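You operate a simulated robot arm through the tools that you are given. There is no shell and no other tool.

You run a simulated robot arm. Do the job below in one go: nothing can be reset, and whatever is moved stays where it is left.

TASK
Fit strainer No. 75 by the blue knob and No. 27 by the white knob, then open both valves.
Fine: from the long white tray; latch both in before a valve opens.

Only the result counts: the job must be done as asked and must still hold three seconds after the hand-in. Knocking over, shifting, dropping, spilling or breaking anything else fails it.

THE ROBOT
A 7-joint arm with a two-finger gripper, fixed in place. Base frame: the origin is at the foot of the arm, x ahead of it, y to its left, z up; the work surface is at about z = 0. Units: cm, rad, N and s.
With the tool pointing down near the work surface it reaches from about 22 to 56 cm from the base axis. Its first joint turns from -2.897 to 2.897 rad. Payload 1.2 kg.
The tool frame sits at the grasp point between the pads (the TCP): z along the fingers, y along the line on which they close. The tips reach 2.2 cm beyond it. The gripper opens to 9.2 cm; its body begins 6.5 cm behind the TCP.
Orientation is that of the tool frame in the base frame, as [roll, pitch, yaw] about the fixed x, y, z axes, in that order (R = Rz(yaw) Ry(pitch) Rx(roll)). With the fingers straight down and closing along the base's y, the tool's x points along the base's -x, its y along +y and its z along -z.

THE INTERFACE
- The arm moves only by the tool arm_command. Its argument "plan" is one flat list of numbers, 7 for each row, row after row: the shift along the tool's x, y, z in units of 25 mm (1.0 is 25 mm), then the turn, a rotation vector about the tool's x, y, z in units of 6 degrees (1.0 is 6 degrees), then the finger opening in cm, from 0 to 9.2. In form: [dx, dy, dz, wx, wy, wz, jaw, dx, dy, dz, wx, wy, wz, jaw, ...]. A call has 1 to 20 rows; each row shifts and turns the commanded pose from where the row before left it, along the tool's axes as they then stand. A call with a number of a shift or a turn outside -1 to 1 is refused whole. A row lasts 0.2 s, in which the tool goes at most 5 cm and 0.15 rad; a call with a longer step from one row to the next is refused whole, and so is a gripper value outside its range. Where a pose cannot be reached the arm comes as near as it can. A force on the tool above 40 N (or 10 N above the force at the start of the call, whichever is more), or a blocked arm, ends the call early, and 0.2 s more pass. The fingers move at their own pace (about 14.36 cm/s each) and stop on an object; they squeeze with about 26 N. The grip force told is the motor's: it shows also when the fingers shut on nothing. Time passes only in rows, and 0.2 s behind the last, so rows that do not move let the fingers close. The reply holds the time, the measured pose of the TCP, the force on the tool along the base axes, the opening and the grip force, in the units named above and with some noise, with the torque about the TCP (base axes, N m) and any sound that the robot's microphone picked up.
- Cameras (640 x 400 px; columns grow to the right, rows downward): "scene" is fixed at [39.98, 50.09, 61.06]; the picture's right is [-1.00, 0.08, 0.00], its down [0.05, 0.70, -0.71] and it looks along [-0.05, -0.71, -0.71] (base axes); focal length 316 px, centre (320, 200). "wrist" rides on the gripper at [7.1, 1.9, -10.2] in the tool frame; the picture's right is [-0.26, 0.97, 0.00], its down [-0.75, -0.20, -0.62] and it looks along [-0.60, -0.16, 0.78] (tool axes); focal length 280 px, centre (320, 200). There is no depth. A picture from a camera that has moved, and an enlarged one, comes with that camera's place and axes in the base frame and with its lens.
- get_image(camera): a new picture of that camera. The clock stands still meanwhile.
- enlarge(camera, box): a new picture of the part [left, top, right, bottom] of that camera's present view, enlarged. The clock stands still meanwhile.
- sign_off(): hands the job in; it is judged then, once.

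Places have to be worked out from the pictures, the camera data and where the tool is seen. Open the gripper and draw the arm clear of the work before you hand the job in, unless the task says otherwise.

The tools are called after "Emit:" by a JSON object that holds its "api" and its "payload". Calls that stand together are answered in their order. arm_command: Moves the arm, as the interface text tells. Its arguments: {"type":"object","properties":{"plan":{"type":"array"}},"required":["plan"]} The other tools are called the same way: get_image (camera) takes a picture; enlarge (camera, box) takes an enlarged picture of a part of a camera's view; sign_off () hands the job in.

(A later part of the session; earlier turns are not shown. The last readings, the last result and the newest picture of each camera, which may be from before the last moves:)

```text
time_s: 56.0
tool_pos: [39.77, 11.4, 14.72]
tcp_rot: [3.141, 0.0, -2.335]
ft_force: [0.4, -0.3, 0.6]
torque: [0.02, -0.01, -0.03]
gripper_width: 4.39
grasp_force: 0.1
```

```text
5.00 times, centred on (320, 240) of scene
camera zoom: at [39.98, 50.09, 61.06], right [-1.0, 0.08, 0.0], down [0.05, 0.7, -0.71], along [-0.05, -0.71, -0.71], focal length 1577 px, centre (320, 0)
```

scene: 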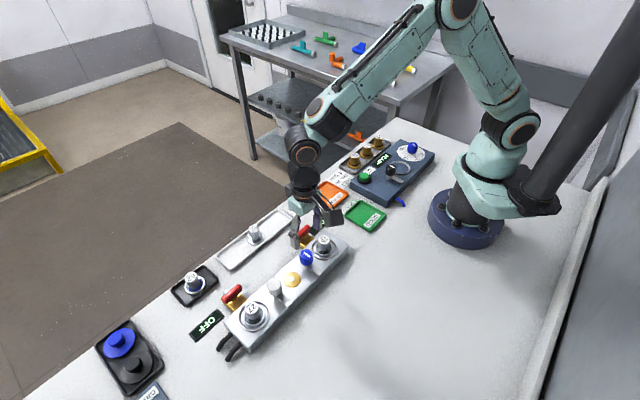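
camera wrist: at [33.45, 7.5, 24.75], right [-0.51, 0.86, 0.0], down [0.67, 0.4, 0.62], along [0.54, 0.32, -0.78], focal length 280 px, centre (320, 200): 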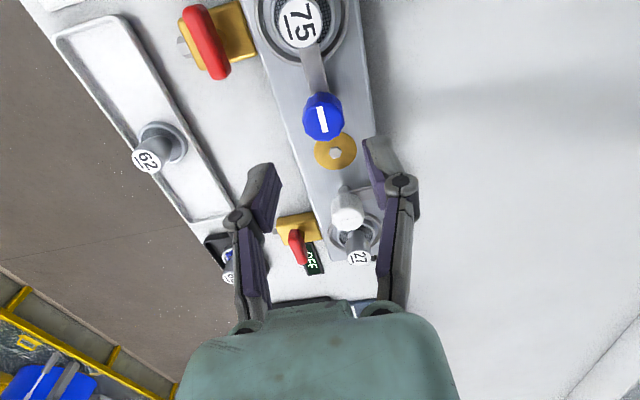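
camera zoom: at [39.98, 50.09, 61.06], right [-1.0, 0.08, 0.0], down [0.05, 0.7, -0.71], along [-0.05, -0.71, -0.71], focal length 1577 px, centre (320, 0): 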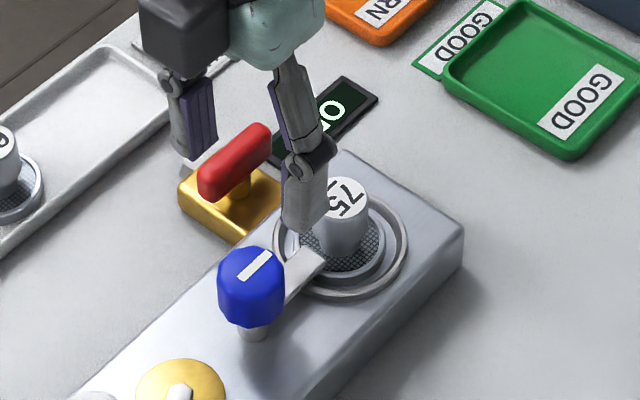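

The blue latch bar lies squarely over 75's flange. I'll move above the white knob near (45.9, 17.7) and locate it precisely.

Emit:
{"api": "arm_command", "payload": {"plan": [-0.55, 0, 0, 0, 0, 0.22, 4.6, -0.8, 0, 0, 0, 0, 0, 4.6, -0.8, 0, 0, 0, 0, 0, 4.6, -0.8, 0, 0, 0, 0, 0, 4.6, -0.56, 0, 0, 0, 0, 0, 4.6, 0, 0, 0, 0, 0, 0, 4.6]}}

Emit:
{"api": "get_image", "payload": {"camera": "wrist"}}

Emit:
{"api": "enlarge", "payload": {"camera": "wrist", "box": [240, 30, 400, 170]}}

Emit:
{"api": "enlarge", "payload": {"camera": "scene", "box": [220, 220, 340, 330]}}

```text
time_s: 57.4
tool_pos: [46.05, 17.58, 14.66]
tcp_rot: [3.14, 0.0, -2.36]
ft_force: [-0.1, 0.1, -0.5]
torque: [0.0, 0.02, -0.01]
gripper_width: 4.58
grasp_force: 0.1
```

```text
taken
camera wrist: at [39.56, 13.85, 24.67], right [-0.49, 0.87, 0.0], down [0.68, 0.39, 0.62], along [0.54, 0.31, -0.78], focal length 280 px, centre (320, 200)
```

wrist: 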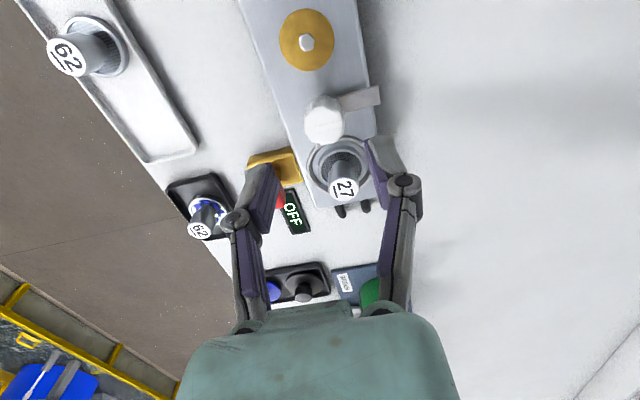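

```text
2.86 times, centred on (320, 100) of wrist
camera zoom: at [39.56, 13.85, 24.67], right [-0.49, 0.87, 0.0], down [0.68, 0.39, 0.62], along [0.54, 0.31, -0.78], focal length 801 px, centre (320, 486)
```

zoom: 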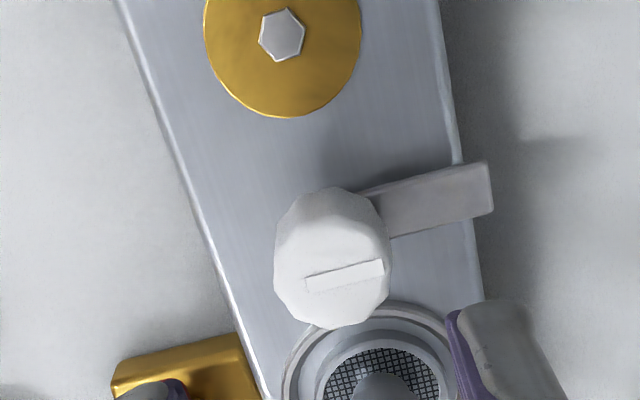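

```text
3.64 times, centred on (280, 275) of scene
camera zoom: at [39.98, 50.09, 61.06], right [-1.0, 0.08, 0.0], down [0.05, 0.7, -0.71], along [-0.05, -0.71, -0.71], focal length 1147 px, centre (466, -73)
```

zoom: 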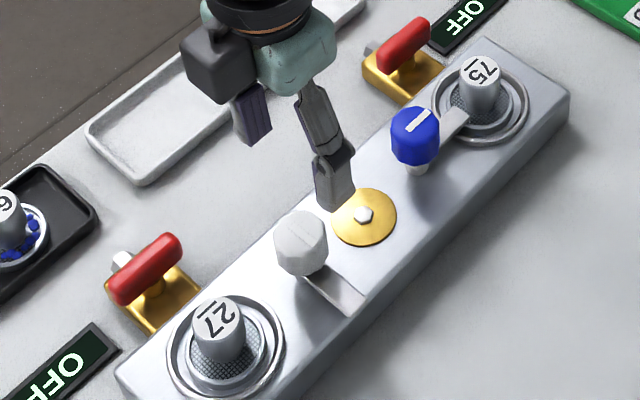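

The white mark on each knob sits off-axis toward the bar, which explains the earlier offset. Allowing for it, the white knob axis is near (46.2, 18.0), so I'll correct, go down to z≈10 and check.

Emit:
{"api": "arm_command", "payload": {"plan": [-0.2, 0.06, 0.3, 0, 0, 0, 4.6, 0, 0, 0.8, 0, 0, 0, 4.6, 0, 0, 0.76, 0, 0, 0, 4.6, 0, 0, 0, 0, 0, 0, 4.6]}}

Emit:
{"api": "get_image", "payload": {"camera": "wrist"}}

Emit:
{"api": "enlarge", "payload": {"camera": "wrist", "box": [240, 80, 400, 220]}}

Emit:
{"api": "enlarge", "payload": {"camera": "scene", "box": [220, 240, 340, 340]}}

```text
time_s: 58.4
tool_pos: [46.28, 17.98, 9.85]
tcp_rot: [3.14, -0.001, -2.359]
ft_force: [-0.3, -0.1, -0.9]
torque: [-0.01, 0.04, 0.0]
gripper_width: 4.59
grasp_force: 0.1
```

```text
taken
camera wrist: at [39.82, 14.26, 20.01], right [-0.49, 0.87, 0.0], down [0.68, 0.39, 0.63], along [0.54, 0.31, -0.78], focal length 280 px, centre (320, 200)
```

wrist: 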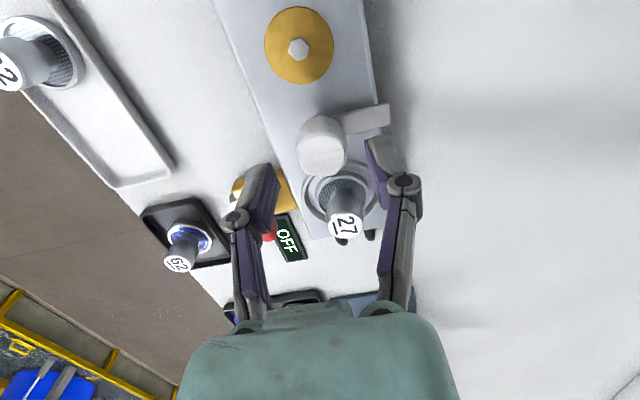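

```text
2.86 times, centred on (320, 150) of wrist
camera zoom: at [39.82, 14.26, 20.01], right [-0.49, 0.87, 0.0], down [0.68, 0.39, 0.63], along [0.54, 0.31, -0.78], focal length 801 px, centre (320, 343)
```

zoom: 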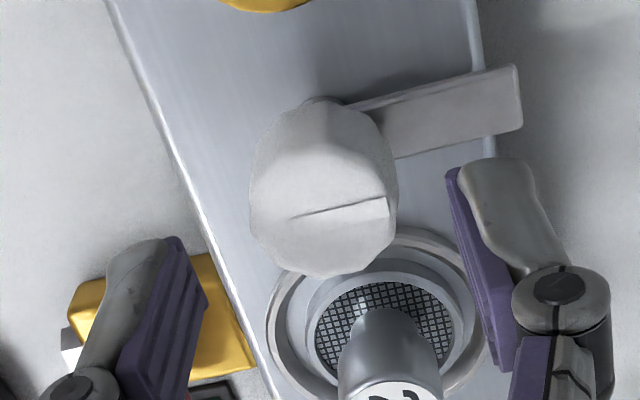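

```text
4.00 times, centred on (280, 290) of scene
camera zoom: at [39.98, 50.09, 61.06], right [-1.0, 0.08, 0.0], down [0.05, 0.7, -0.71], along [-0.05, -0.71, -0.71], focal length 1262 px, centre (480, -160)
```

zoom: 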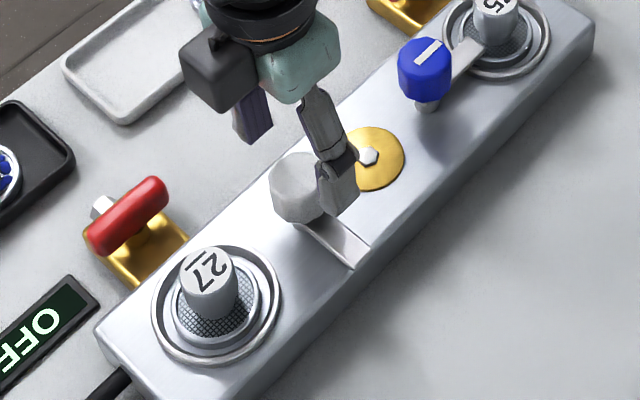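

The white knob axis agrees within 0.1 cm. I'll go down carefully to z≈6.75, watching the force, since one finger passes over the latch bar.

Emit:
{"api": "arm_command", "payload": {"plan": [0, 0, 0.4, 0, 0, 0, 4.6, 0, 0, 0.4, 0, 0, 0, 4.6, 0, 0, 0.3, 0, 0, 0, 4.6, 0, 0, 0.14, 0, 0, 0, 4.6, 0, 0, 0, 0, 0, 0, 4.6]}}

Emit:
{"api": "enlarge", "payload": {"camera": "wrist", "box": [200, 60, 440, 260]}}

Emit:
{"api": "enlarge", "payload": {"camera": "scene", "box": [240, 250, 320, 320]}}

```text
time_s: 59.6
tool_pos: [46.28, 17.88, 6.81]
tcp_rot: [3.14, -0.001, -2.36]
ft_force: [-0.3, 0.4, 0.4]
torque: [0.04, 0.01, 0.0]
gripper_width: 4.6
grasp_force: 0.0
```

```text
2.00 times, centred on (320, 160) of wrist
camera zoom: at [39.78, 14.26, 16.95], right [-0.49, 0.87, 0.0], down [0.68, 0.39, 0.63], along [0.54, 0.31, -0.78], focal length 561 px, centre (320, 280)
```

zoom: 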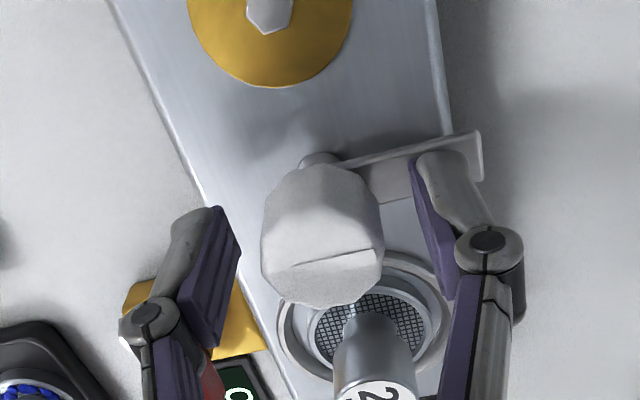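

```text
5.71 times, centred on (280, 285) of scene
camera zoom: at [39.98, 50.09, 61.06], right [-1.0, 0.08, 0.0], down [0.05, 0.7, -0.71], along [-0.05, -0.71, -0.71], focal length 1803 px, centre (549, -286)
```

zoom: 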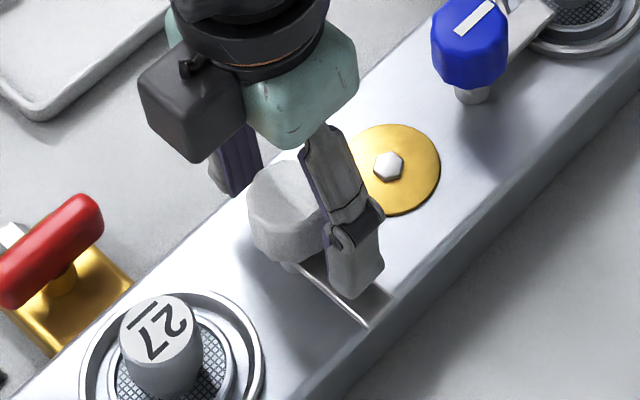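

No contact and the knob is between the pads. I'll close on it.

Emit:
{"api": "arm_command", "payload": {"plan": [0, 0, 0, 0, 0, 0, 3.4, 0, 0, 0, 0, 0, 0, 2.0, 0, 0, 0, 0, 0, 0, 2.0, 0, 0, 0, 0, 0, 0, 2.0]}}

```text
time_s: 60.6
tool_pos: [46.19, 17.82, 6.92]
tcp_rot: [-3.141, 0.0, -2.359]
ft_force: [-2.0, -1.5, 4.0]
torque: [-0.03, 0.07, 0.0]
gripper_width: 2.77
grasp_force: 28.6
```

It's gripped (2.77 cm) with almost no side force. I'll turn clockwise, toward the white seat, by a first 18°.

Emit:
{"api": "arm_command", "payload": {"plan": [0, 0, 0, 0, 0, 1, 2.0, 0, 0, 0, 0, 0, 1, 2.0, 0, 0, 0, 0, 0, 1, 2.0, 0, 0, 0, 0, 0, 0, 2.0]}}

```text
time_s: 61.6
tool_pos: [46.33, 17.95, 6.98]
tcp_rot: [-3.141, 0.001, -2.675]
ft_force: [-6.5, -1.4, 6.8]
torque: [-0.01, 0.1, 0.02]
gripper_width: 2.78
grasp_force: 27.6
```

Forces stay small. I'll continue by another 36°.

Emit:
{"api": "arm_command", "payload": {"plan": [0, 0, 0, 0, 0, 1, 2.0, 0, 0, 0, 0, 0, 1, 2.0, 0, 0, 0, 0, 0, 1, 2.0, 0, 0, 0, 0, 0, 1, 2.0, 0, 0, 0, 0, 0, 1, 2.0, 0, 0, 0, 0, 0, 1, 2.0, 0, 0, 0, 0, 0, 0, 2.0]}}

Emit:
{"api": "enlarge", "payload": {"camera": "wrist", "box": [200, 60, 440, 260]}}

Emit:
{"api": "enlarge", "payload": {"camera": "scene", "box": [220, 240, 340, 340]}}

```text
time_s: 63.2
tool_pos: [46.12, 17.9, 6.87]
tcp_rot: [3.14, -0.001, 2.982]
ft_force: [-10.3, 5.8, 8.9]
torque: [0.13, 0.28, -0.01]
gripper_width: 2.76
grasp_force: 28.3
```

```text
2.00 times, centred on (320, 160) of wrist
camera zoom: at [39.44, 21.02, 16.98], right [0.41, 0.91, 0.0], down [0.71, -0.32, 0.62], along [0.57, -0.26, -0.78], focal length 561 px, centre (320, 280)
```

zoom: 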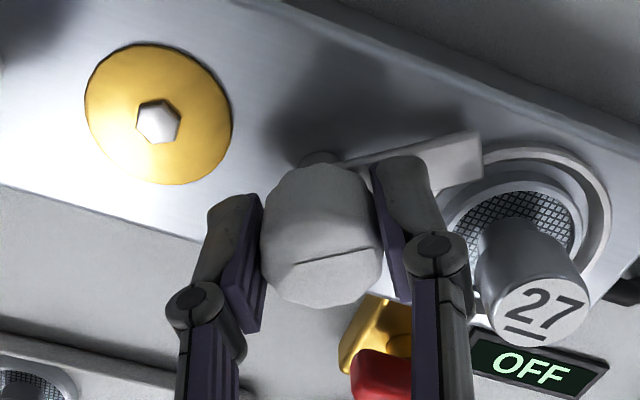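

```text
4.00 times, centred on (280, 290) of scene
camera zoom: at [39.98, 50.09, 61.06], right [-1.0, 0.08, 0.0], down [0.05, 0.7, -0.71], along [-0.05, -0.71, -0.71], focal length 1262 px, centre (480, -160)
```

zoom: 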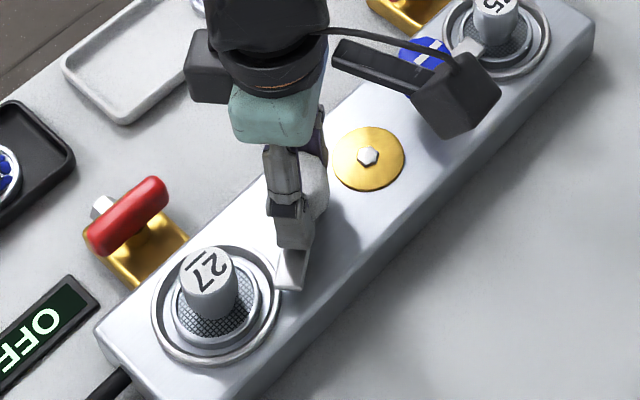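

54° is done and the bar is approaching the ring. I'll relieve a little side force and continue by 24°.

Emit:
{"api": "arm_command", "payload": {"plan": [0.035, 0.014, 0, 0, 0, 0, 2.0, 0, 0, 0, 0, 0, 1, 2.0, 0, 0, 0, 0, 0, 1, 2.0, 0, 0, 0, 0, 0, 1, 2.0, 0, 0, 0, 0, 0, 1, 2.0, 0, 0, 0, 0, 0, 0, 2.0]}}

Emit:
{"api": "enlarge", "payload": {"camera": "wrist", "box": [200, 60, 440, 260]}}

Emit:
{"api": "enlarge", "payload": {"camera": "scene", "box": [220, 240, 340, 340]}}

```text
time_s: 64.6
tool_pos: [46.23, 18.08, 6.92]
tcp_rot: [3.14, 0.002, 2.562]
ft_force: [3.9, 9.8, 3.8]
torque: [-0.08, -0.49, -0.01]
gripper_width: 2.78
grasp_force: 27.9
```

```text
2.00 times, centred on (320, 160) of wrist
camera zoom: at [41.25, 23.53, 16.96], right [0.75, 0.66, 0.0], down [0.52, -0.58, 0.63], along [0.42, -0.47, -0.78], focal length 561 px, centre (320, 280)
```

zoom: 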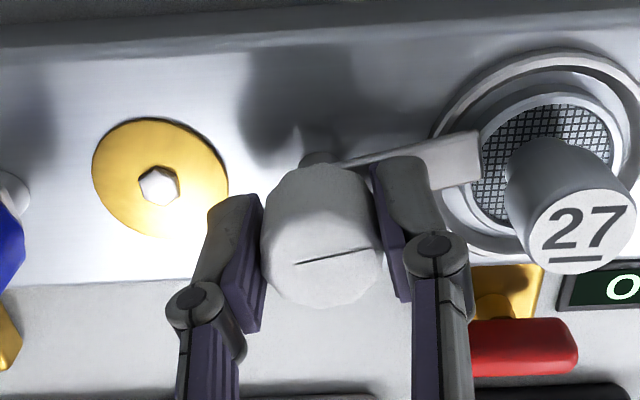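

```text
4.00 times, centred on (280, 290) of scene
camera zoom: at [39.98, 50.09, 61.06], right [-1.0, 0.08, 0.0], down [0.05, 0.7, -0.71], along [-0.05, -0.71, -0.71], focal length 1262 px, centre (480, -160)
```

zoom: 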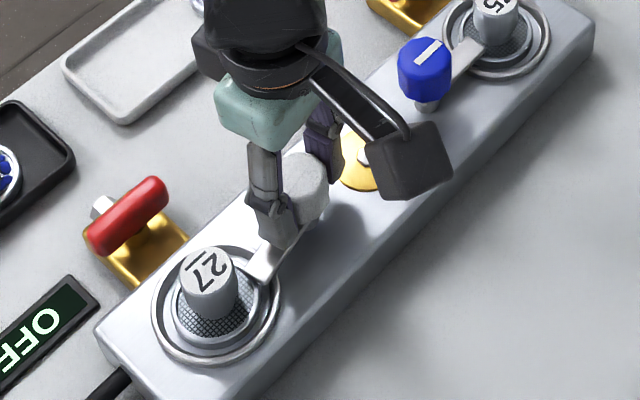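

78° is done. I'll finish with the last 13° and a tiny position relief.

Emit:
{"api": "arm_command", "payload": {"plan": [0.006, 0.03, 0, 0, 0, 0, 2.0, 0, 0, 0, 0, 0, 1, 2.0, 0, 0, 0, 0, 0, 1, 2.0, 0, 0, 0, 0, 0, 0.2, 2.0, 0, 0, 0, 0, 0, 0, 2.0]}}

Emit:
{"api": "enlarge", "payload": {"camera": "wrist", "box": [200, 60, 440, 260]}}

Emit:
{"api": "enlarge", "payload": {"camera": "scene", "box": [220, 240, 340, 340]}}

```text
time_s: 65.8
tool_pos: [46.17, 18.22, 6.89]
tcp_rot: [-3.141, 0.0, 2.332]
ft_force: [2.5, 8.2, 2.2]
torque: [0.17, -0.09, 0.29]
gripper_width: 2.74
grasp_force: 27.8
```

```text
2.00 times, centred on (320, 160) of wrist
camera zoom: at [42.66, 24.53, 16.96], right [0.88, 0.48, 0.0], down [0.37, -0.69, 0.62], along [0.3, -0.55, -0.78], focal length 561 px, centre (320, 280)
```

zoom: 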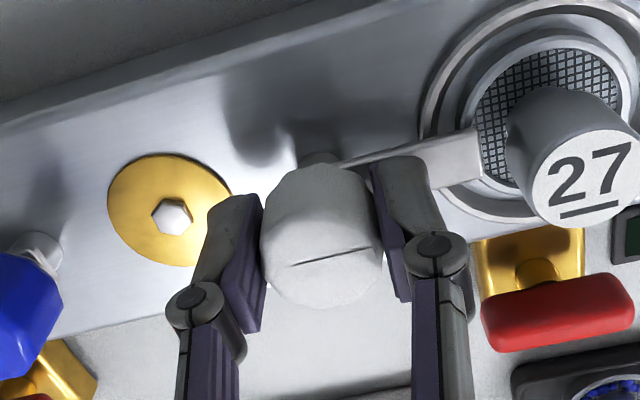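

```text
4.00 times, centred on (280, 290) of scene
camera zoom: at [39.98, 50.09, 61.06], right [-1.0, 0.08, 0.0], down [0.05, 0.7, -0.71], along [-0.05, -0.71, -0.71], focal length 1262 px, centre (480, -160)
```

zoom: 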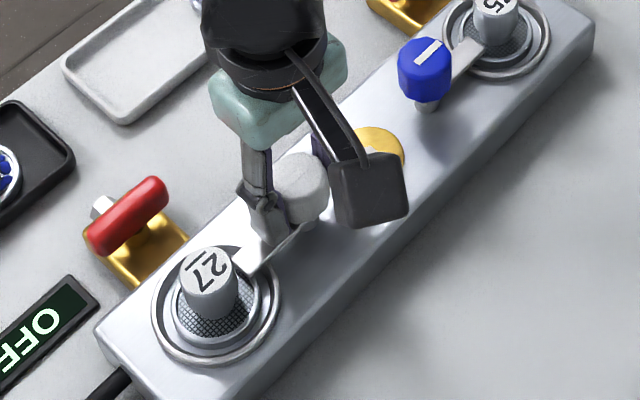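

Torque of 0.29 N·m shows the white latch has reached its stop with the bar over 27's flange. I'll open the fingers and rise.

Emit:
{"api": "arm_command", "payload": {"plan": [0, 0, 0, 0, 0, -0.1, 2.0, 0, 0, 0, 0, 0, 0, 3.4, 0, 0, 0, 0, 0, 0, 4.4, 0, 0, 0, 0, 0, 0, 4.4, 0, 0, -0.3, 0, 0, 0, 4.4, 0, 0, -0.7, 0, 0, 0, 4.4, 0, 0, -0.9, 0, 0, 0, 4.4, 0, 0, -0.9, 0, 0, 0, 4.4, 0, 0, -0.4, 0, 0, 0, 4.4, 0, 0, 0, 0, 0, 0, 4.4]}}

Emit:
{"api": "get_image", "payload": {"camera": "wrist"}}

Emit:
{"api": "enlarge", "payload": {"camera": "wrist", "box": [220, 20, 460, 200]}}

Emit:
{"api": "enlarge", "payload": {"camera": "scene", "box": [215, 210, 365, 340]}}

```text
time_s: 68.0
tool_pos: [46.25, 18.15, 14.91]
tcp_rot: [3.142, -0.001, 2.341]
ft_force: [0.1, 0.7, 0.4]
torque: [0.02, 0.03, 0.01]
gripper_width: 4.4
grasp_force: 0.0
```

```text
taken
camera wrist: at [42.58, 24.51, 24.97], right [0.87, 0.49, 0.0], down [0.38, -0.68, 0.62], along [0.3, -0.55, -0.78], focal length 280 px, centre (320, 200)
```

wrist: 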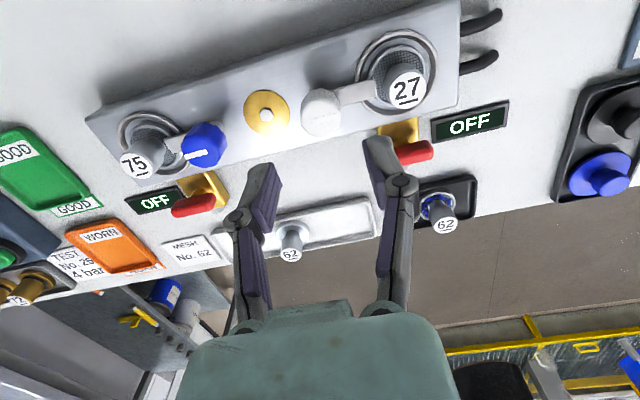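

```text
2.22 times, centred on (340, 110) of wrist
camera zoom: at [42.58, 24.51, 24.97], right [0.87, 0.49, 0.0], down [0.38, -0.68, 0.62], along [0.3, -0.55, -0.78], focal length 623 px, centre (276, 400)
```

zoom: 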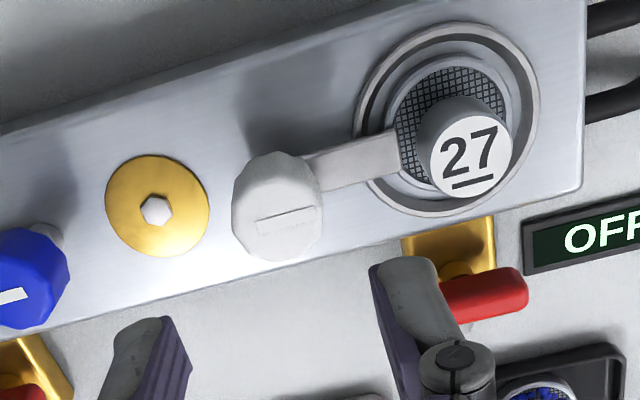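

```text
3.08 times, centred on (290, 275) of scene
camera zoom: at [39.98, 50.09, 61.06], right [-1.0, 0.08, 0.0], down [0.05, 0.7, -0.71], along [-0.05, -0.71, -0.71], focal length 971 px, centre (412, -31)
```

zoom: 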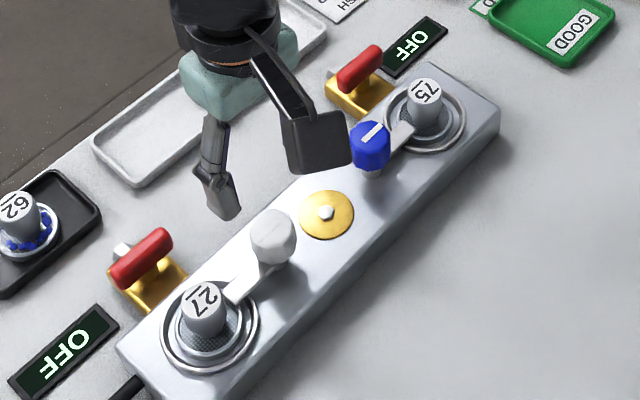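

Both latches are over their strainers now. Next are the valves, blue first: I'll move above its handle near (40.2, 3.0), staying high.

Emit:
{"api": "arm_command", "payload": {"plan": [-0.19, -0.43, 0, 0, 0, 0, 5, -0.381, -0.85, 0, 0, 0, 0, 5, -0.381, -0.85, 0, 0, 0, 0, 5, -0.381, -0.85, 0, 0, 0, 0, 5, -0.381, -0.85, 0, 0, 0, 0, 5, -0.381, -0.85, 0, 0, 0, 0, 5, -0.381, -0.85, 0, 0, 0, 0, 5, -0.19, -0.43, 0, 0, 0, 0, 5, 0, 0, 0, 0, 0, -1, 5, 0, 0, 0, 0, 0, -1, 5, 0, 0, 0, 0, 0, -1, 5, 0, 0, 0, 0, 0, -1, 5, 0, 0, 0, 0, 0, -1, 5, 0, 0, 0, 0, 0, -1, 5, 0, 0, 0, 0, 0, -1, 5, 0, 0, 0, 0, 0, 0, 5]}}

Emit:
{"api": "arm_command", "payload": {"plan": [0, 0, 0, 0, 0, -1, 5, 0, 0, 0, 0, 0, -1, 5, 0, 0, 0, 0, 0, -1, 5, 0, 0, 0, 0, 0, -1, 5, 0, 0, 0, 0, 0, -1, 5, 0, 0, 0, 0, 0, -1, 5, 0, 0, 0, 0, 0, -1, 5, 0, 0, 0, 0, 0, -1, 5, 0, 0, 0, 0, 0, -0.15, 5, 0, 0, 0, 0, 0, 0, 5]}}

Emit:
{"api": "get_image", "payload": {"camera": "wrist"}}

Emit:
{"api": "get_image", "payload": {"camera": "scene"}}

```text
time_s: 71.4
tool_pos: [40.24, 3.08, 14.87]
tcp_rot: [-3.141, 0.0, 3.076]
ft_force: [0.3, 0.6, 0.9]
torque: [0.01, -0.02, -0.01]
gripper_width: 5.02
grasp_force: 0.0
```

```text
time_s: 73.6
tool_pos: [40.11, 3.02, 14.77]
tcp_rot: [3.141, -0.001, -2.352]
ft_force: [0.1, 0.4, -0.4]
torque: [0.0, 0.02, 0.03]
gripper_width: 5.0
grasp_force: 0.1
```

```text
taken
camera wrist: at [33.75, -0.76, 24.92], right [-0.5, 0.87, 0.0], down [0.68, 0.39, 0.62], along [0.54, 0.31, -0.78], focal length 280 px, centre (320, 200)
```

wrist: 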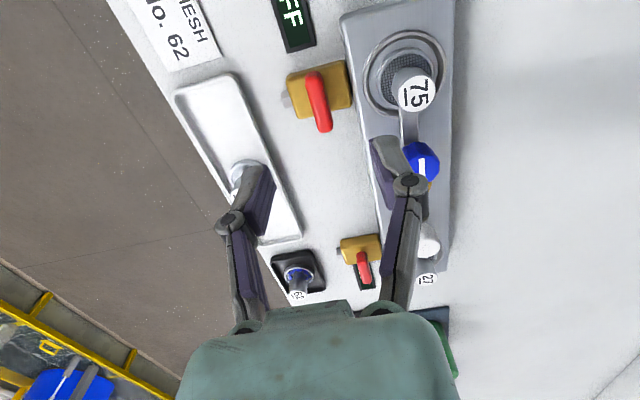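

```text
taken
```

scene: 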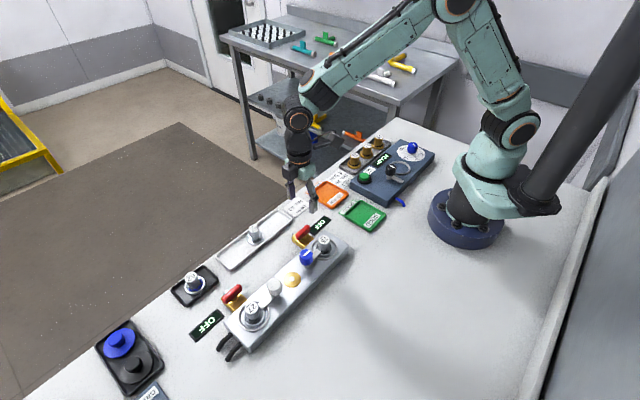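

I'll enlarge to pin the blue valve handle's position and height.

Emit:
{"api": "enlarge", "payload": {"camera": "wrist", "box": [260, 40, 380, 150]}}

Emit:
{"api": "enlarge", "payload": {"camera": "scene", "box": [275, 205, 335, 255]}}

```text
3.64 times, centred on (320, 95) of wrist
camera zoom: at [33.75, -0.76, 24.92], right [-0.5, 0.87, 0.0], down [0.68, 0.39, 0.62], along [0.54, 0.31, -0.78], focal length 1020 px, centre (320, 582)
```

zoom: 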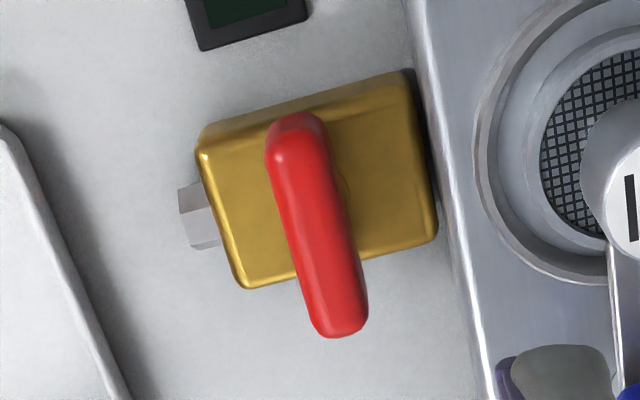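

```text
8.00 times, centred on (305, 230) of scene
camera zoom: at [39.98, 50.09, 61.06], right [-1.0, 0.08, 0.0], down [0.05, 0.7, -0.71], along [-0.05, -0.71, -0.71], focal length 2524 px, centre (440, -40)
```

zoom: 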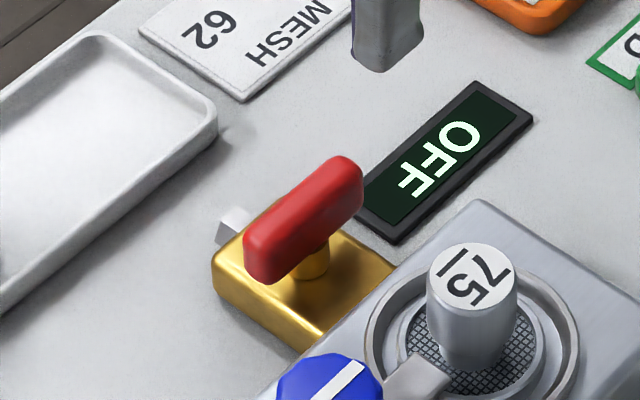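

The blue valve's handle is centred at about (40.3, 2.95) with its bar at z≈3.0–4.1, lying along the block. I'll align, narrow the fingers to 3.2 cm and go down to z≈7.5 to check.

Emit:
{"api": "arm_command", "payload": {"plan": [-0.062, -0.045, 0.3, 0, 0, 0, 3.2, 0, 0, 0.8, 0, 0, 0, 3.2, 0, 0, 0.9, 0, 0, 0, 3.2, 0, 0, 0.7, 0, 0, 0, 3.2, 0, 0, 0.2, 0, 0, 0, 3.2, 0, 0, 0, 0, 0, 0, 3.2]}}

Emit:
{"api": "get_image", "payload": {"camera": "wrist"}}

Emit:
{"api": "enlarge", "payload": {"camera": "wrist", "box": [230, 70, 410, 220]}}

Emit:
{"api": "enlarge", "payload": {"camera": "scene", "box": [275, 195, 345, 255]}}

```text
time_s: 75.0
tool_pos: [40.32, 2.92, 7.67]
tcp_rot: [3.141, 0.001, -2.355]
ft_force: [0.5, -0.3, -0.5]
torque: [0.02, -0.01, 0.0]
gripper_width: 3.2
grasp_force: 0.1
```

```text
taken
camera wrist: at [33.89, -0.67, 17.72], right [-0.5, 0.87, 0.0], down [0.68, 0.39, 0.62], along [0.54, 0.31, -0.78], focal length 280 px, centre (320, 200)
```

wrist: 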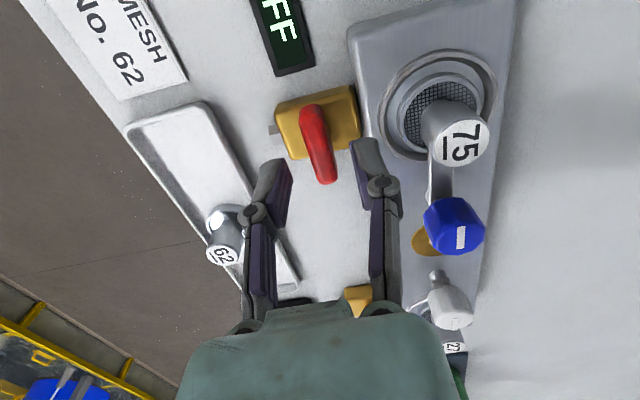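

```text
2.67 times, centred on (320, 145) of wrist
camera zoom: at [33.89, -0.67, 17.72], right [-0.5, 0.87, 0.0], down [0.68, 0.39, 0.62], along [0.54, 0.31, -0.78], focal length 748 px, centre (320, 347)
```

zoom: 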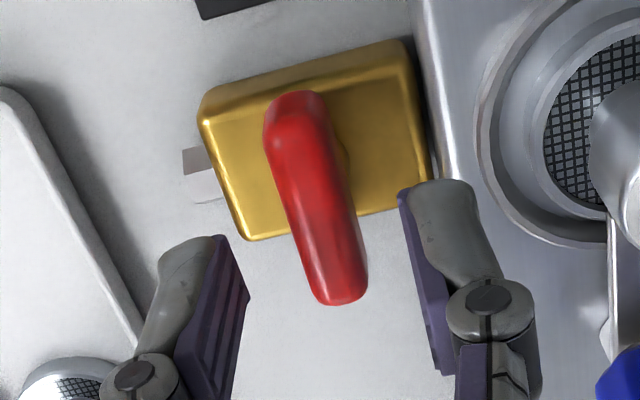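

```text
6.67 times, centred on (310, 225) of scene
camera zoom: at [39.98, 50.09, 61.06], right [-1.0, 0.08, 0.0], down [0.05, 0.7, -0.71], along [-0.05, -0.71, -0.71], focal length 2103 px, centre (387, 33)
```

zoom: 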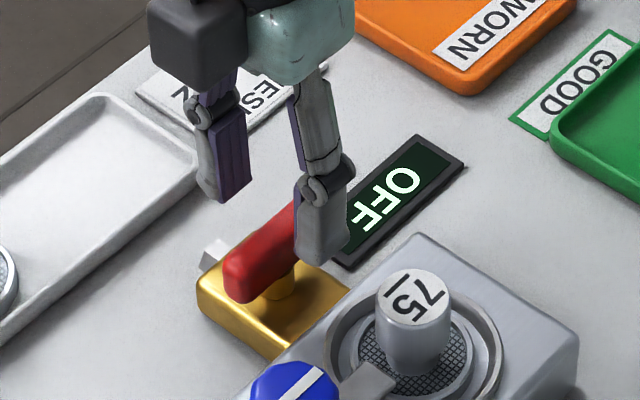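

It's aligned. I'll lower to z≈5.3 with the tips beside the bar and above the block top, then close on the handle.

Emit:
{"api": "arm_command", "payload": {"plan": [0, 0, 0.4, 0, 0, 0, 3.2, 0, 0, 0.3, 0, 0, 0, 3.2, 0, 0, 0.2, 0, 0, 0, 3.2, 0, 0, 0, 0, 0, 0, 3.2]}}

Emit:
{"api": "enlarge", "payload": {"camera": "wrist", "box": [230, 70, 410, 240]}}

Emit:
{"api": "enlarge", "payload": {"camera": "scene", "box": [275, 205, 345, 265]}}

```text
time_s: 76.0
tool_pos: [40.36, 2.88, 5.4]
tcp_rot: [3.141, 0.001, -2.355]
ft_force: [0.2, 0.8, 0.8]
torque: [0.01, 0.0, 0.02]
gripper_width: 3.22
grasp_force: 0.2
```

```text
2.35 times, centred on (320, 155) of wrist
camera zoom: at [33.91, -0.73, 15.47], right [-0.5, 0.87, 0.0], down [0.68, 0.39, 0.63], along [0.54, 0.31, -0.78], focal length 660 px, centre (320, 306)
```

zoom: 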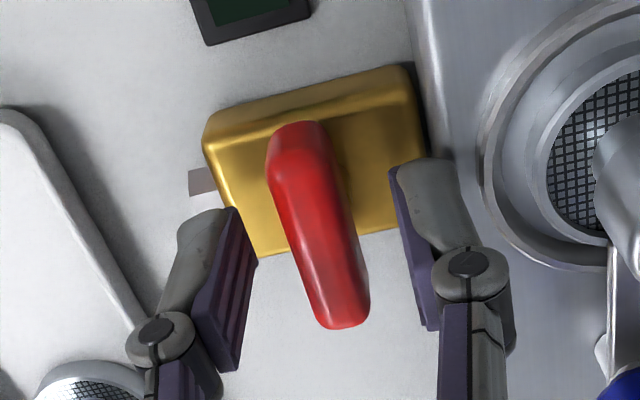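

```text
6.67 times, centred on (310, 235) of scene
camera zoom: at [39.98, 50.09, 61.06], right [-1.0, 0.08, 0.0], down [0.05, 0.7, -0.71], along [-0.05, -0.71, -0.71], focal length 2103 px, centre (387, -33)
```

zoom: 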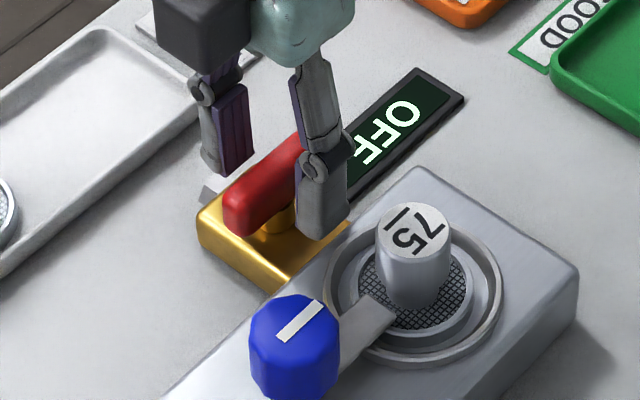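

The handle is centred between the pads. I'll close.

Emit:
{"api": "arm_command", "payload": {"plan": [0, 0, 0, 0, 0, 0, 2.0, 0, 0, 0, 0, 0, 0, 0.5, 0, 0, 0, 0, 0, 0, 0.5, 0, 0, 0, 0, 0, 0, 0.5]}}

```text
time_s: 77.0
tool_pos: [40.32, 3.0, 5.38]
tcp_rot: [-3.141, 0.0, -2.355]
ft_force: [-2.8, 0.3, 4.9]
torque: [0.01, 0.08, -0.03]
gripper_width: 1.28
grasp_force: 28.0
```

I've got the handle (1.28 cm). I'll test the turning direction with 6° counter-clockwise and read the torque.

Emit:
{"api": "arm_command", "payload": {"plan": [0, 0, 0, 0, 0, -0.6, 0.5, 0, 0, 0, 0, 0, -0.6, 0.5, 0, 0, 0, 0, 0, 0, 0.5]}}

```text
time_s: 77.8
tool_pos: [40.32, 2.97, 5.39]
tcp_rot: [3.14, -0.001, -2.227]
ft_force: [-9.5, -1.9, 13.6]
torque: [0.25, -0.04, 0.02]
gripper_width: 1.3
grasp_force: 28.4
```

It turned 7° with almost no torque. I'll look at whether the handle itself moves.

Emit:
{"api": "enlarge", "payload": {"camera": "scene", "box": [275, 205, 345, 265]}}

Emit:
{"api": "enlarge", "payload": {"camera": "wrist", "box": [230, 70, 410, 240]}}

```text
6.67 times, centred on (310, 235) of scene
camera zoom: at [39.98, 50.09, 61.06], right [-1.0, 0.08, 0.0], down [0.05, 0.7, -0.71], along [-0.05, -0.71, -0.71], focal length 2103 px, centre (387, -33)
```

zoom: 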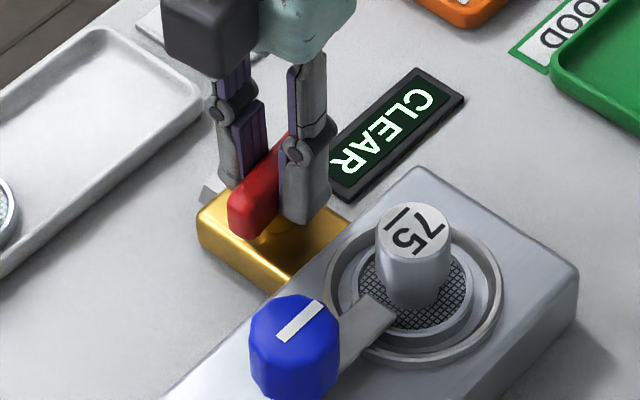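

```text
2.35 times, centred on (320, 155) of wrist
camera zoom: at [34.43, -1.5, 15.49], right [-0.6, 0.8, 0.0], down [0.62, 0.47, 0.62], along [0.5, 0.38, -0.78], focal length 660 px, centre (320, 306)
```

zoom: 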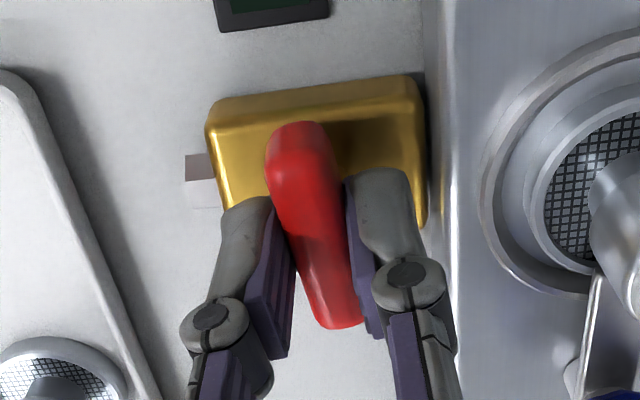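

The display went from OFF to CLEAR, and counter-clockwise turns the handle freely, so that opens it. I'll relieve the small force and keep turning toward 90°.

Emit:
{"api": "arm_command", "payload": {"plan": [0.025, 0.02, -0.02, 0, 0, 0, 0.5, 0, 0, 0, 0, 0, -1, 0.5, 0, 0, 0, 0, 0, -1, 0.5, 0, 0, 0, 0, 0, -1, 0.5, 0, 0, 0, 0, 0, 0, 0.5]}}

```text
time_s: 79.0
tool_pos: [40.36, 3.06, 5.35]
tcp_rot: [-3.139, 0.001, -1.913]
ft_force: [6.9, -1.6, -8.5]
torque: [0.68, -0.37, 0.01]
gripper_width: 1.27
grasp_force: 28.1
```

Forces are low. I'll continue by another 24°.

Emit:
{"api": "arm_command", "payload": {"plan": [0, 0, 0.012, 0, 0, -1, 0.5, 0, 0, 0, 0, 0, -1, 0.5, 0, 0, 0, 0, 0, -1, 0.5, 0, 0, 0, 0, 0, -1, 0.5, 0, 0, 0, 0, 0, 0, 0.5]}}

Emit:
{"api": "enlarge", "payload": {"camera": "scene", "box": [265, 195, 355, 265]}}

```text
time_s: 80.2
tool_pos: [40.27, 3.05, 5.37]
tcp_rot: [-3.14, 0.0, -1.493]
ft_force: [16.9, 1.0, -14.4]
torque: [0.25, -0.28, -0.03]
gripper_width: 1.3
grasp_force: 27.8
```

```text
5.71 times, centred on (310, 230) of scene
camera zoom: at [39.98, 50.09, 61.06], right [-1.0, 0.08, 0.0], down [0.05, 0.7, -0.71], along [-0.05, -0.71, -0.71], focal length 1803 px, centre (377, 29)
```

zoom: 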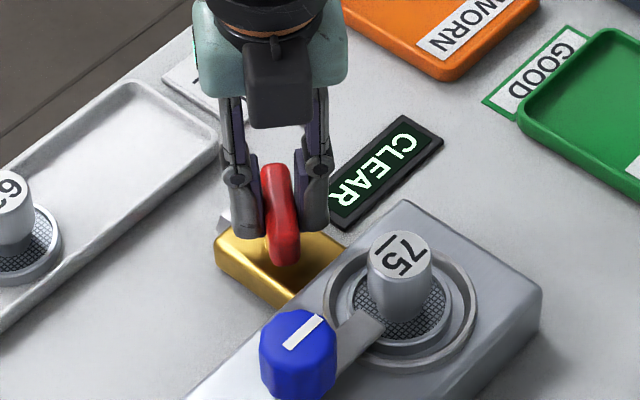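

49° is done. I'll relieve the side force (+x, slightly down) and continue by another 24°.

Emit:
{"api": "arm_command", "payload": {"plan": [0.004, -0.05, 0.025, 0, 0, 0, 0.5, 0, 0, 0, 0, 0, -1, 0.5, 0, 0, 0, 0, 0, -1, 0.5, 0, 0, 0, 0, 0, -1, 0.5, 0, 0, 0, 0, 0, -1, 0.5, 0, 0, 0, 0, 0, 0, 0.5]}}

```text
time_s: 81.6
tool_pos: [40.45, 3.01, 5.44]
tcp_rot: [3.141, 0.001, -1.076]
ft_force: [-4.9, 0.3, 21.7]
torque: [0.03, 0.15, 0.0]
gripper_width: 1.3
grasp_force: 27.9
```

73° is done with only vertical load, so I'll raise 0.08 cm and turn the last 17°.

Emit:
{"api": "arm_command", "payload": {"plan": [0, 0, -0.03, 0, 0, 0, 0.5, 0, 0, 0, 0, 0, -1, 0.5, 0, 0, 0, 0, 0, -1, 0.5, 0, 0, 0, 0, 0, -0.8, 0.5, 0, 0, 0, 0, 0, 0, 0.5]}}

Emit:
{"api": "enlarge", "payload": {"camera": "scene", "box": [265, 195, 355, 265]}}

Emit:
{"api": "enlarge", "payload": {"camera": "wrist", "box": [230, 70, 410, 240]}}

```text
time_s: 82.8
tool_pos: [40.46, 2.99, 5.39]
tcp_rot: [-3.141, 0.0, -0.783]
ft_force: [13.1, 2.0, -21.4]
torque: [-0.04, -0.3, -0.08]
gripper_width: 1.3
grasp_force: 27.9
```

```text
5.71 times, centred on (310, 230) of scene
camera zoom: at [39.98, 50.09, 61.06], right [-1.0, 0.08, 0.0], down [0.05, 0.7, -0.71], along [-0.05, -0.71, -0.71], focal length 1803 px, centre (377, 29)
```

zoom: 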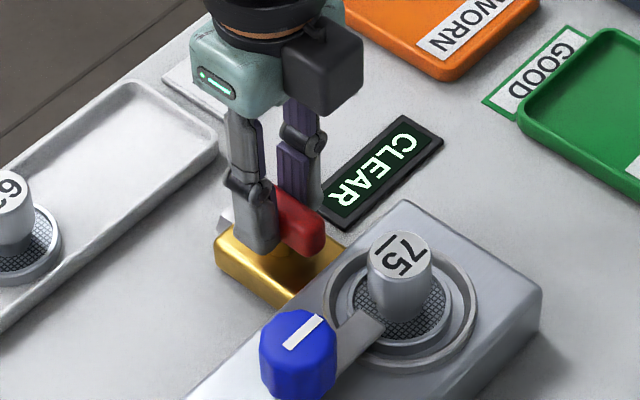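

```text
2.35 times, centred on (320, 155) of wrist
camera zoom: at [44.02, -3.41, 15.43], right [-0.87, -0.5, 0.0], down [-0.39, 0.68, 0.62], along [-0.31, 0.54, -0.78], focal length 660 px, centre (320, 306)
```

zoom: 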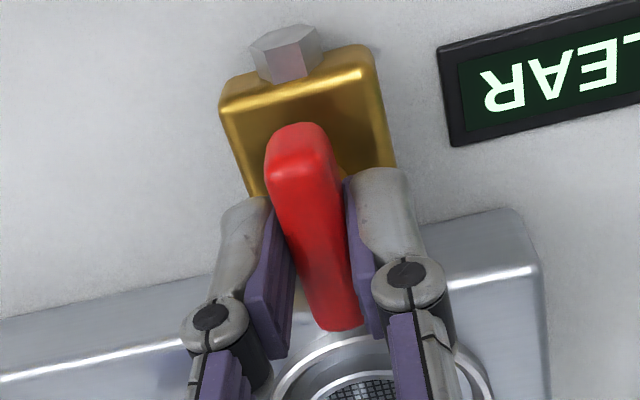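

The handle now lies along the pipe (90°) and the display shows CLEAR. I'll nudge 2° further to confirm the stop, easing the vertical pull.

Emit:
{"api": "arm_command", "payload": {"plan": [0, 0, 0.02, 0, 0, -0.4, 0.5, 0, 0, 0, 0, 0, 0, 0.5]}}

```text
time_s: 83.4
tool_pos: [40.36, 3.07, 5.39]
tcp_rot: [-3.142, 0.001, -0.741]
ft_force: [7.7, 3.8, -4.4]
torque: [0.19, 0.0, -0.54]
gripper_width: 1.33
grasp_force: 28.2
```

A torque of -0.54 N·m confirms the stop, so the blue valve is fully open. I'll let go and rise.

Emit:
{"api": "arm_command", "payload": {"plan": [0, 0, 0, 0, 0, 0.4, 0.5, 0, 0, 0, 0, 0, 0, 2.5, 0, 0, 0, 0, 0, 0, 3.2, 0, 0, 0, 0, 0, 0, 3.2, 0, 0, -0.3, 0, 0, 0, 3.2, 0, 0, -0.7, 0, 0, 0, 3.2, 0, 0, -0.9, 0, 0, 0, 3.2, 0, 0, -0.9, 0, 0, 0, 3.2, 0, 0, -0.8, 0, 0, 0, 3.2, 0, 0, 0, 0, 0, 0, 3.2]}}

Emit:
{"api": "get_image", "payload": {"camera": "scene"}}

Emit:
{"api": "enlarge", "payload": {"camera": "scene", "box": [265, 205, 355, 275]}}

Emit:
{"api": "get_image", "payload": {"camera": "wrist"}}

```text
time_s: 85.6
tool_pos: [40.5, 3.1, 14.58]
tcp_rot: [3.141, 0.0, -0.783]
ft_force: [-0.8, 1.0, -0.4]
torque: [-0.02, 0.0, 0.0]
gripper_width: 3.2
grasp_force: 0.0
```

```text
taken
```

scene: 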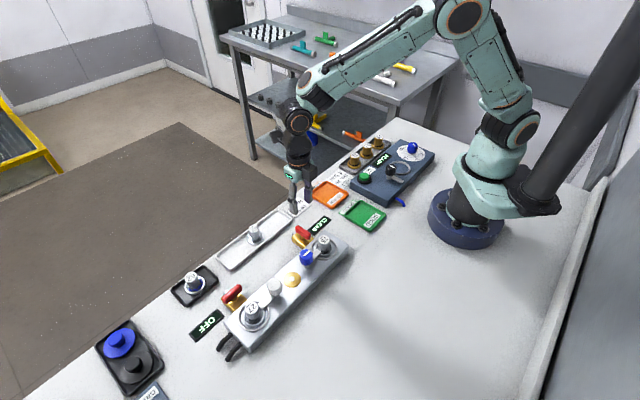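

```text
5.71 times, centred on (310, 240) of scene
camera zoom: at [39.98, 50.09, 61.06], right [-1.0, 0.08, 0.0], down [0.05, 0.7, -0.71], along [-0.05, -0.71, -0.71], focal length 1803 px, centre (377, -29)
```

zoom: 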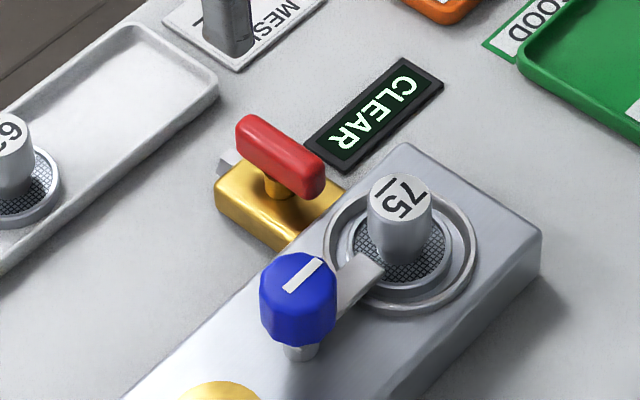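

```text
taken
camera wrist: at [43.98, -3.4, 24.5], right [-0.87, -0.5, 0.0], down [-0.39, 0.68, 0.63], along [-0.31, 0.54, -0.78], focal length 280 px, centre (320, 200)
```

wrist: 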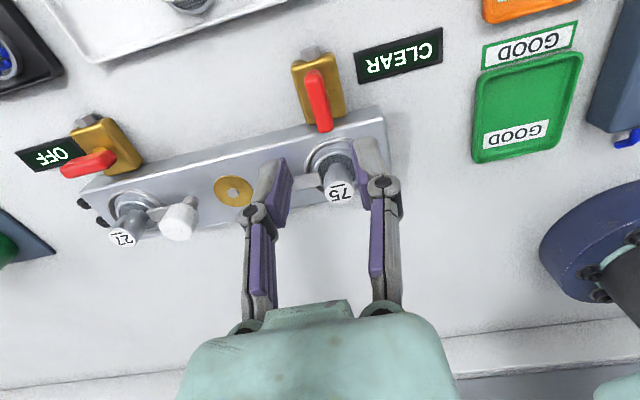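

The blue valve is open and shows CLEAR. The white valve at about (54.95, 17.65) lies just beyond vertical reach, so I'll close the fingers, tilt the tool 8° outward and push that handle round with the fingertips. First I'll tilt here and move to a hover on its block side.

Emit:
{"api": "arm_command", "payload": {"plan": [0, 0, 0, 0.5875, 0.3145, 0, 1.5, 0, 0, 0, 0.5875, 0.3145, 0, 0, -0.06, -0.467, 0.054, 0, 0, 0, 0, -0.1145, -0.934, 0.108, 0, 0, 0, 0, -0.1145, -0.934, 0.108, 0, 0, 0, 0, -0.1145, -0.934, 0.108, 0, 0, 0, 0, -0.1145, -0.934, 0.108, 0, 0, 0, 0, -0.1145, -0.934, 0.108, 0, 0, 0, 0, -0.1145, -0.934, 0.108, 0, 0, 0, 0, -0.1145, -0.934, 0.108, 0, 0, 0, 0, -0.0545, -0.467, 0.054, 0, 0, 0, 0, 0, 0, 0, 0, 0, 0, 0]}}

Emit:
{"api": "get_image", "payload": {"camera": "wrist"}}

Emit:
{"api": "get_image", "payload": {"camera": "scene"}}

```text
time_s: 88.2
tool_pos: [52.18, 17.91, 14.26]
tcp_rot: [-3.017, -0.066, -0.787]
ft_force: [0.3, -0.4, 1.0]
torque: [0.04, 0.01, 0.0]
gripper_width: 0.0
grasp_force: 26.4
```

```text
taken
camera wrist: at [54.42, 11.14, 24.52], right [-0.86, -0.5, -0.14], down [-0.47, 0.65, 0.59], along [-0.21, 0.57, -0.79], focal length 280 px, centre (320, 200)
```

wrist: 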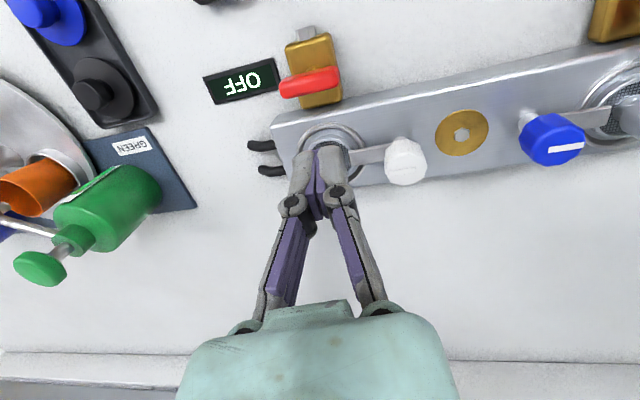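

```text
taken
```

scene: 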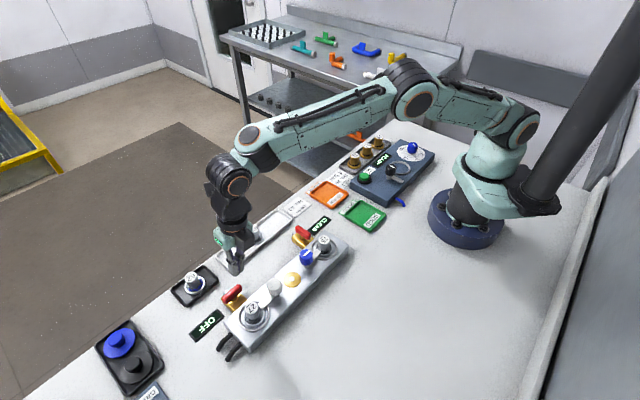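

The arm is comfortable in this tilted posture with the elbow up. I'll enlarge to locate the white valve handle exactly.

Emit:
{"api": "enlarge", "payload": {"camera": "wrist", "box": [240, 10, 380, 190]}}

Emit:
{"api": "enlarge", "payload": {"camera": "scene", "box": [190, 240, 290, 340]}}

```text
2.22 times, centred on (310, 100) of wrist
camera zoom: at [54.42, 11.14, 24.52], right [-0.86, -0.5, -0.14], down [-0.47, 0.65, 0.59], along [-0.21, 0.57, -0.79], focal length 623 px, centre (342, 422)
```

zoom: 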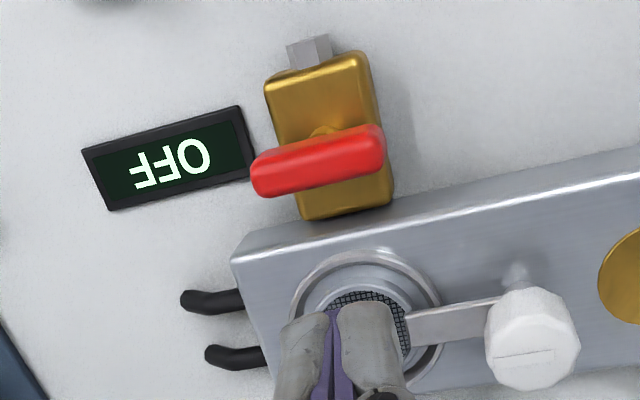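

```text
4.00 times, centred on (240, 290) of scene
camera zoom: at [39.98, 50.09, 61.06], right [-1.0, 0.08, 0.0], down [0.05, 0.7, -0.71], along [-0.05, -0.71, -0.71], focal length 1262 px, centre (640, -160)
```

zoom: 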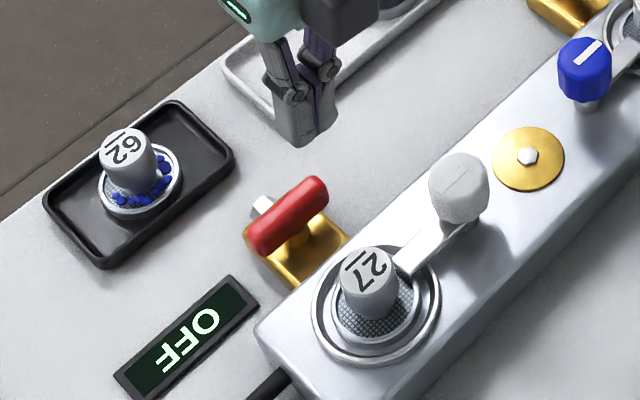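

The white handle centre is confirmed at (54.88, 17.62). The closed tips hover on its block side with about 0.45 cm clearance to the bar. I'll go straight down to z≈7.5 first.

Emit:
{"api": "arm_command", "payload": {"plan": [-0.0588, 0.11, 0.887, 0, 0, 0, 0, -0.0588, 0.11, 0.887, 0, 0, 0, 0, -0.0588, 0.11, 0.887, 0, 0, 0, 0, 0, 0, 0, 0, 0, 0, 0]}}

Emit:
{"api": "enlarge", "payload": {"camera": "scene", "box": [205, 250, 285, 330]}}

Emit:
{"api": "enlarge", "payload": {"camera": "wrist", "box": [220, 30, 400, 210]}}

```text
time_s: 89.2
tool_pos: [52.22, 18.0, 7.59]
tcp_rot: [-3.019, -0.065, -0.785]
ft_force: [-0.6, 0.8, 0.4]
torque: [0.0, -0.02, 0.01]
gripper_width: 0.01
grasp_force: 26.2
```

```text
5.00 times, centred on (245, 290) of scene
camera zoom: at [39.98, 50.09, 61.06], right [-1.0, 0.08, 0.0], down [0.05, 0.7, -0.71], along [-0.05, -0.71, -0.71], focal length 1577 px, centre (695, -250)
```

zoom: 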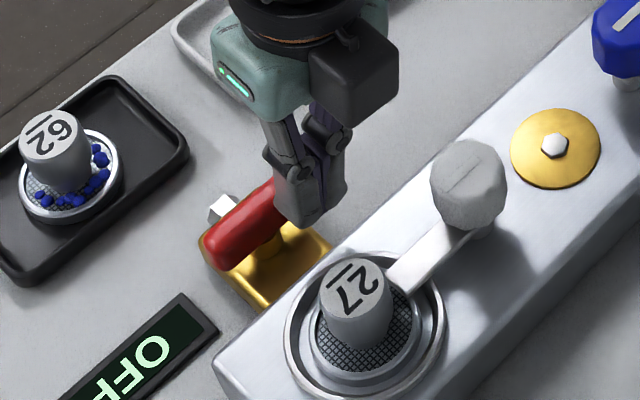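

```text
2.22 times, centred on (310, 120) of wrist
camera zoom: at [54.39, 11.1, 17.8], right [-0.86, -0.5, -0.14], down [-0.47, 0.65, 0.59], along [-0.21, 0.57, -0.79], focal length 623 px, centre (342, 378)
```

zoom: 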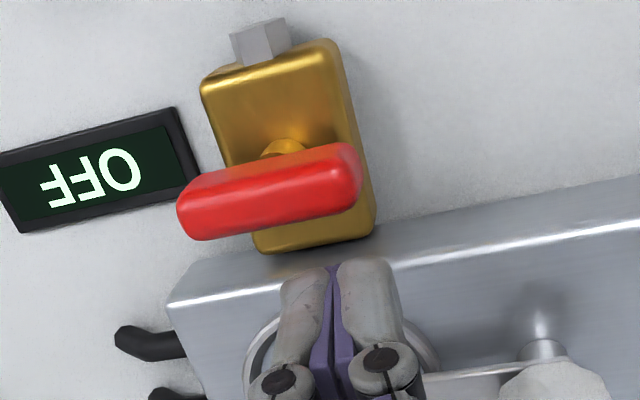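

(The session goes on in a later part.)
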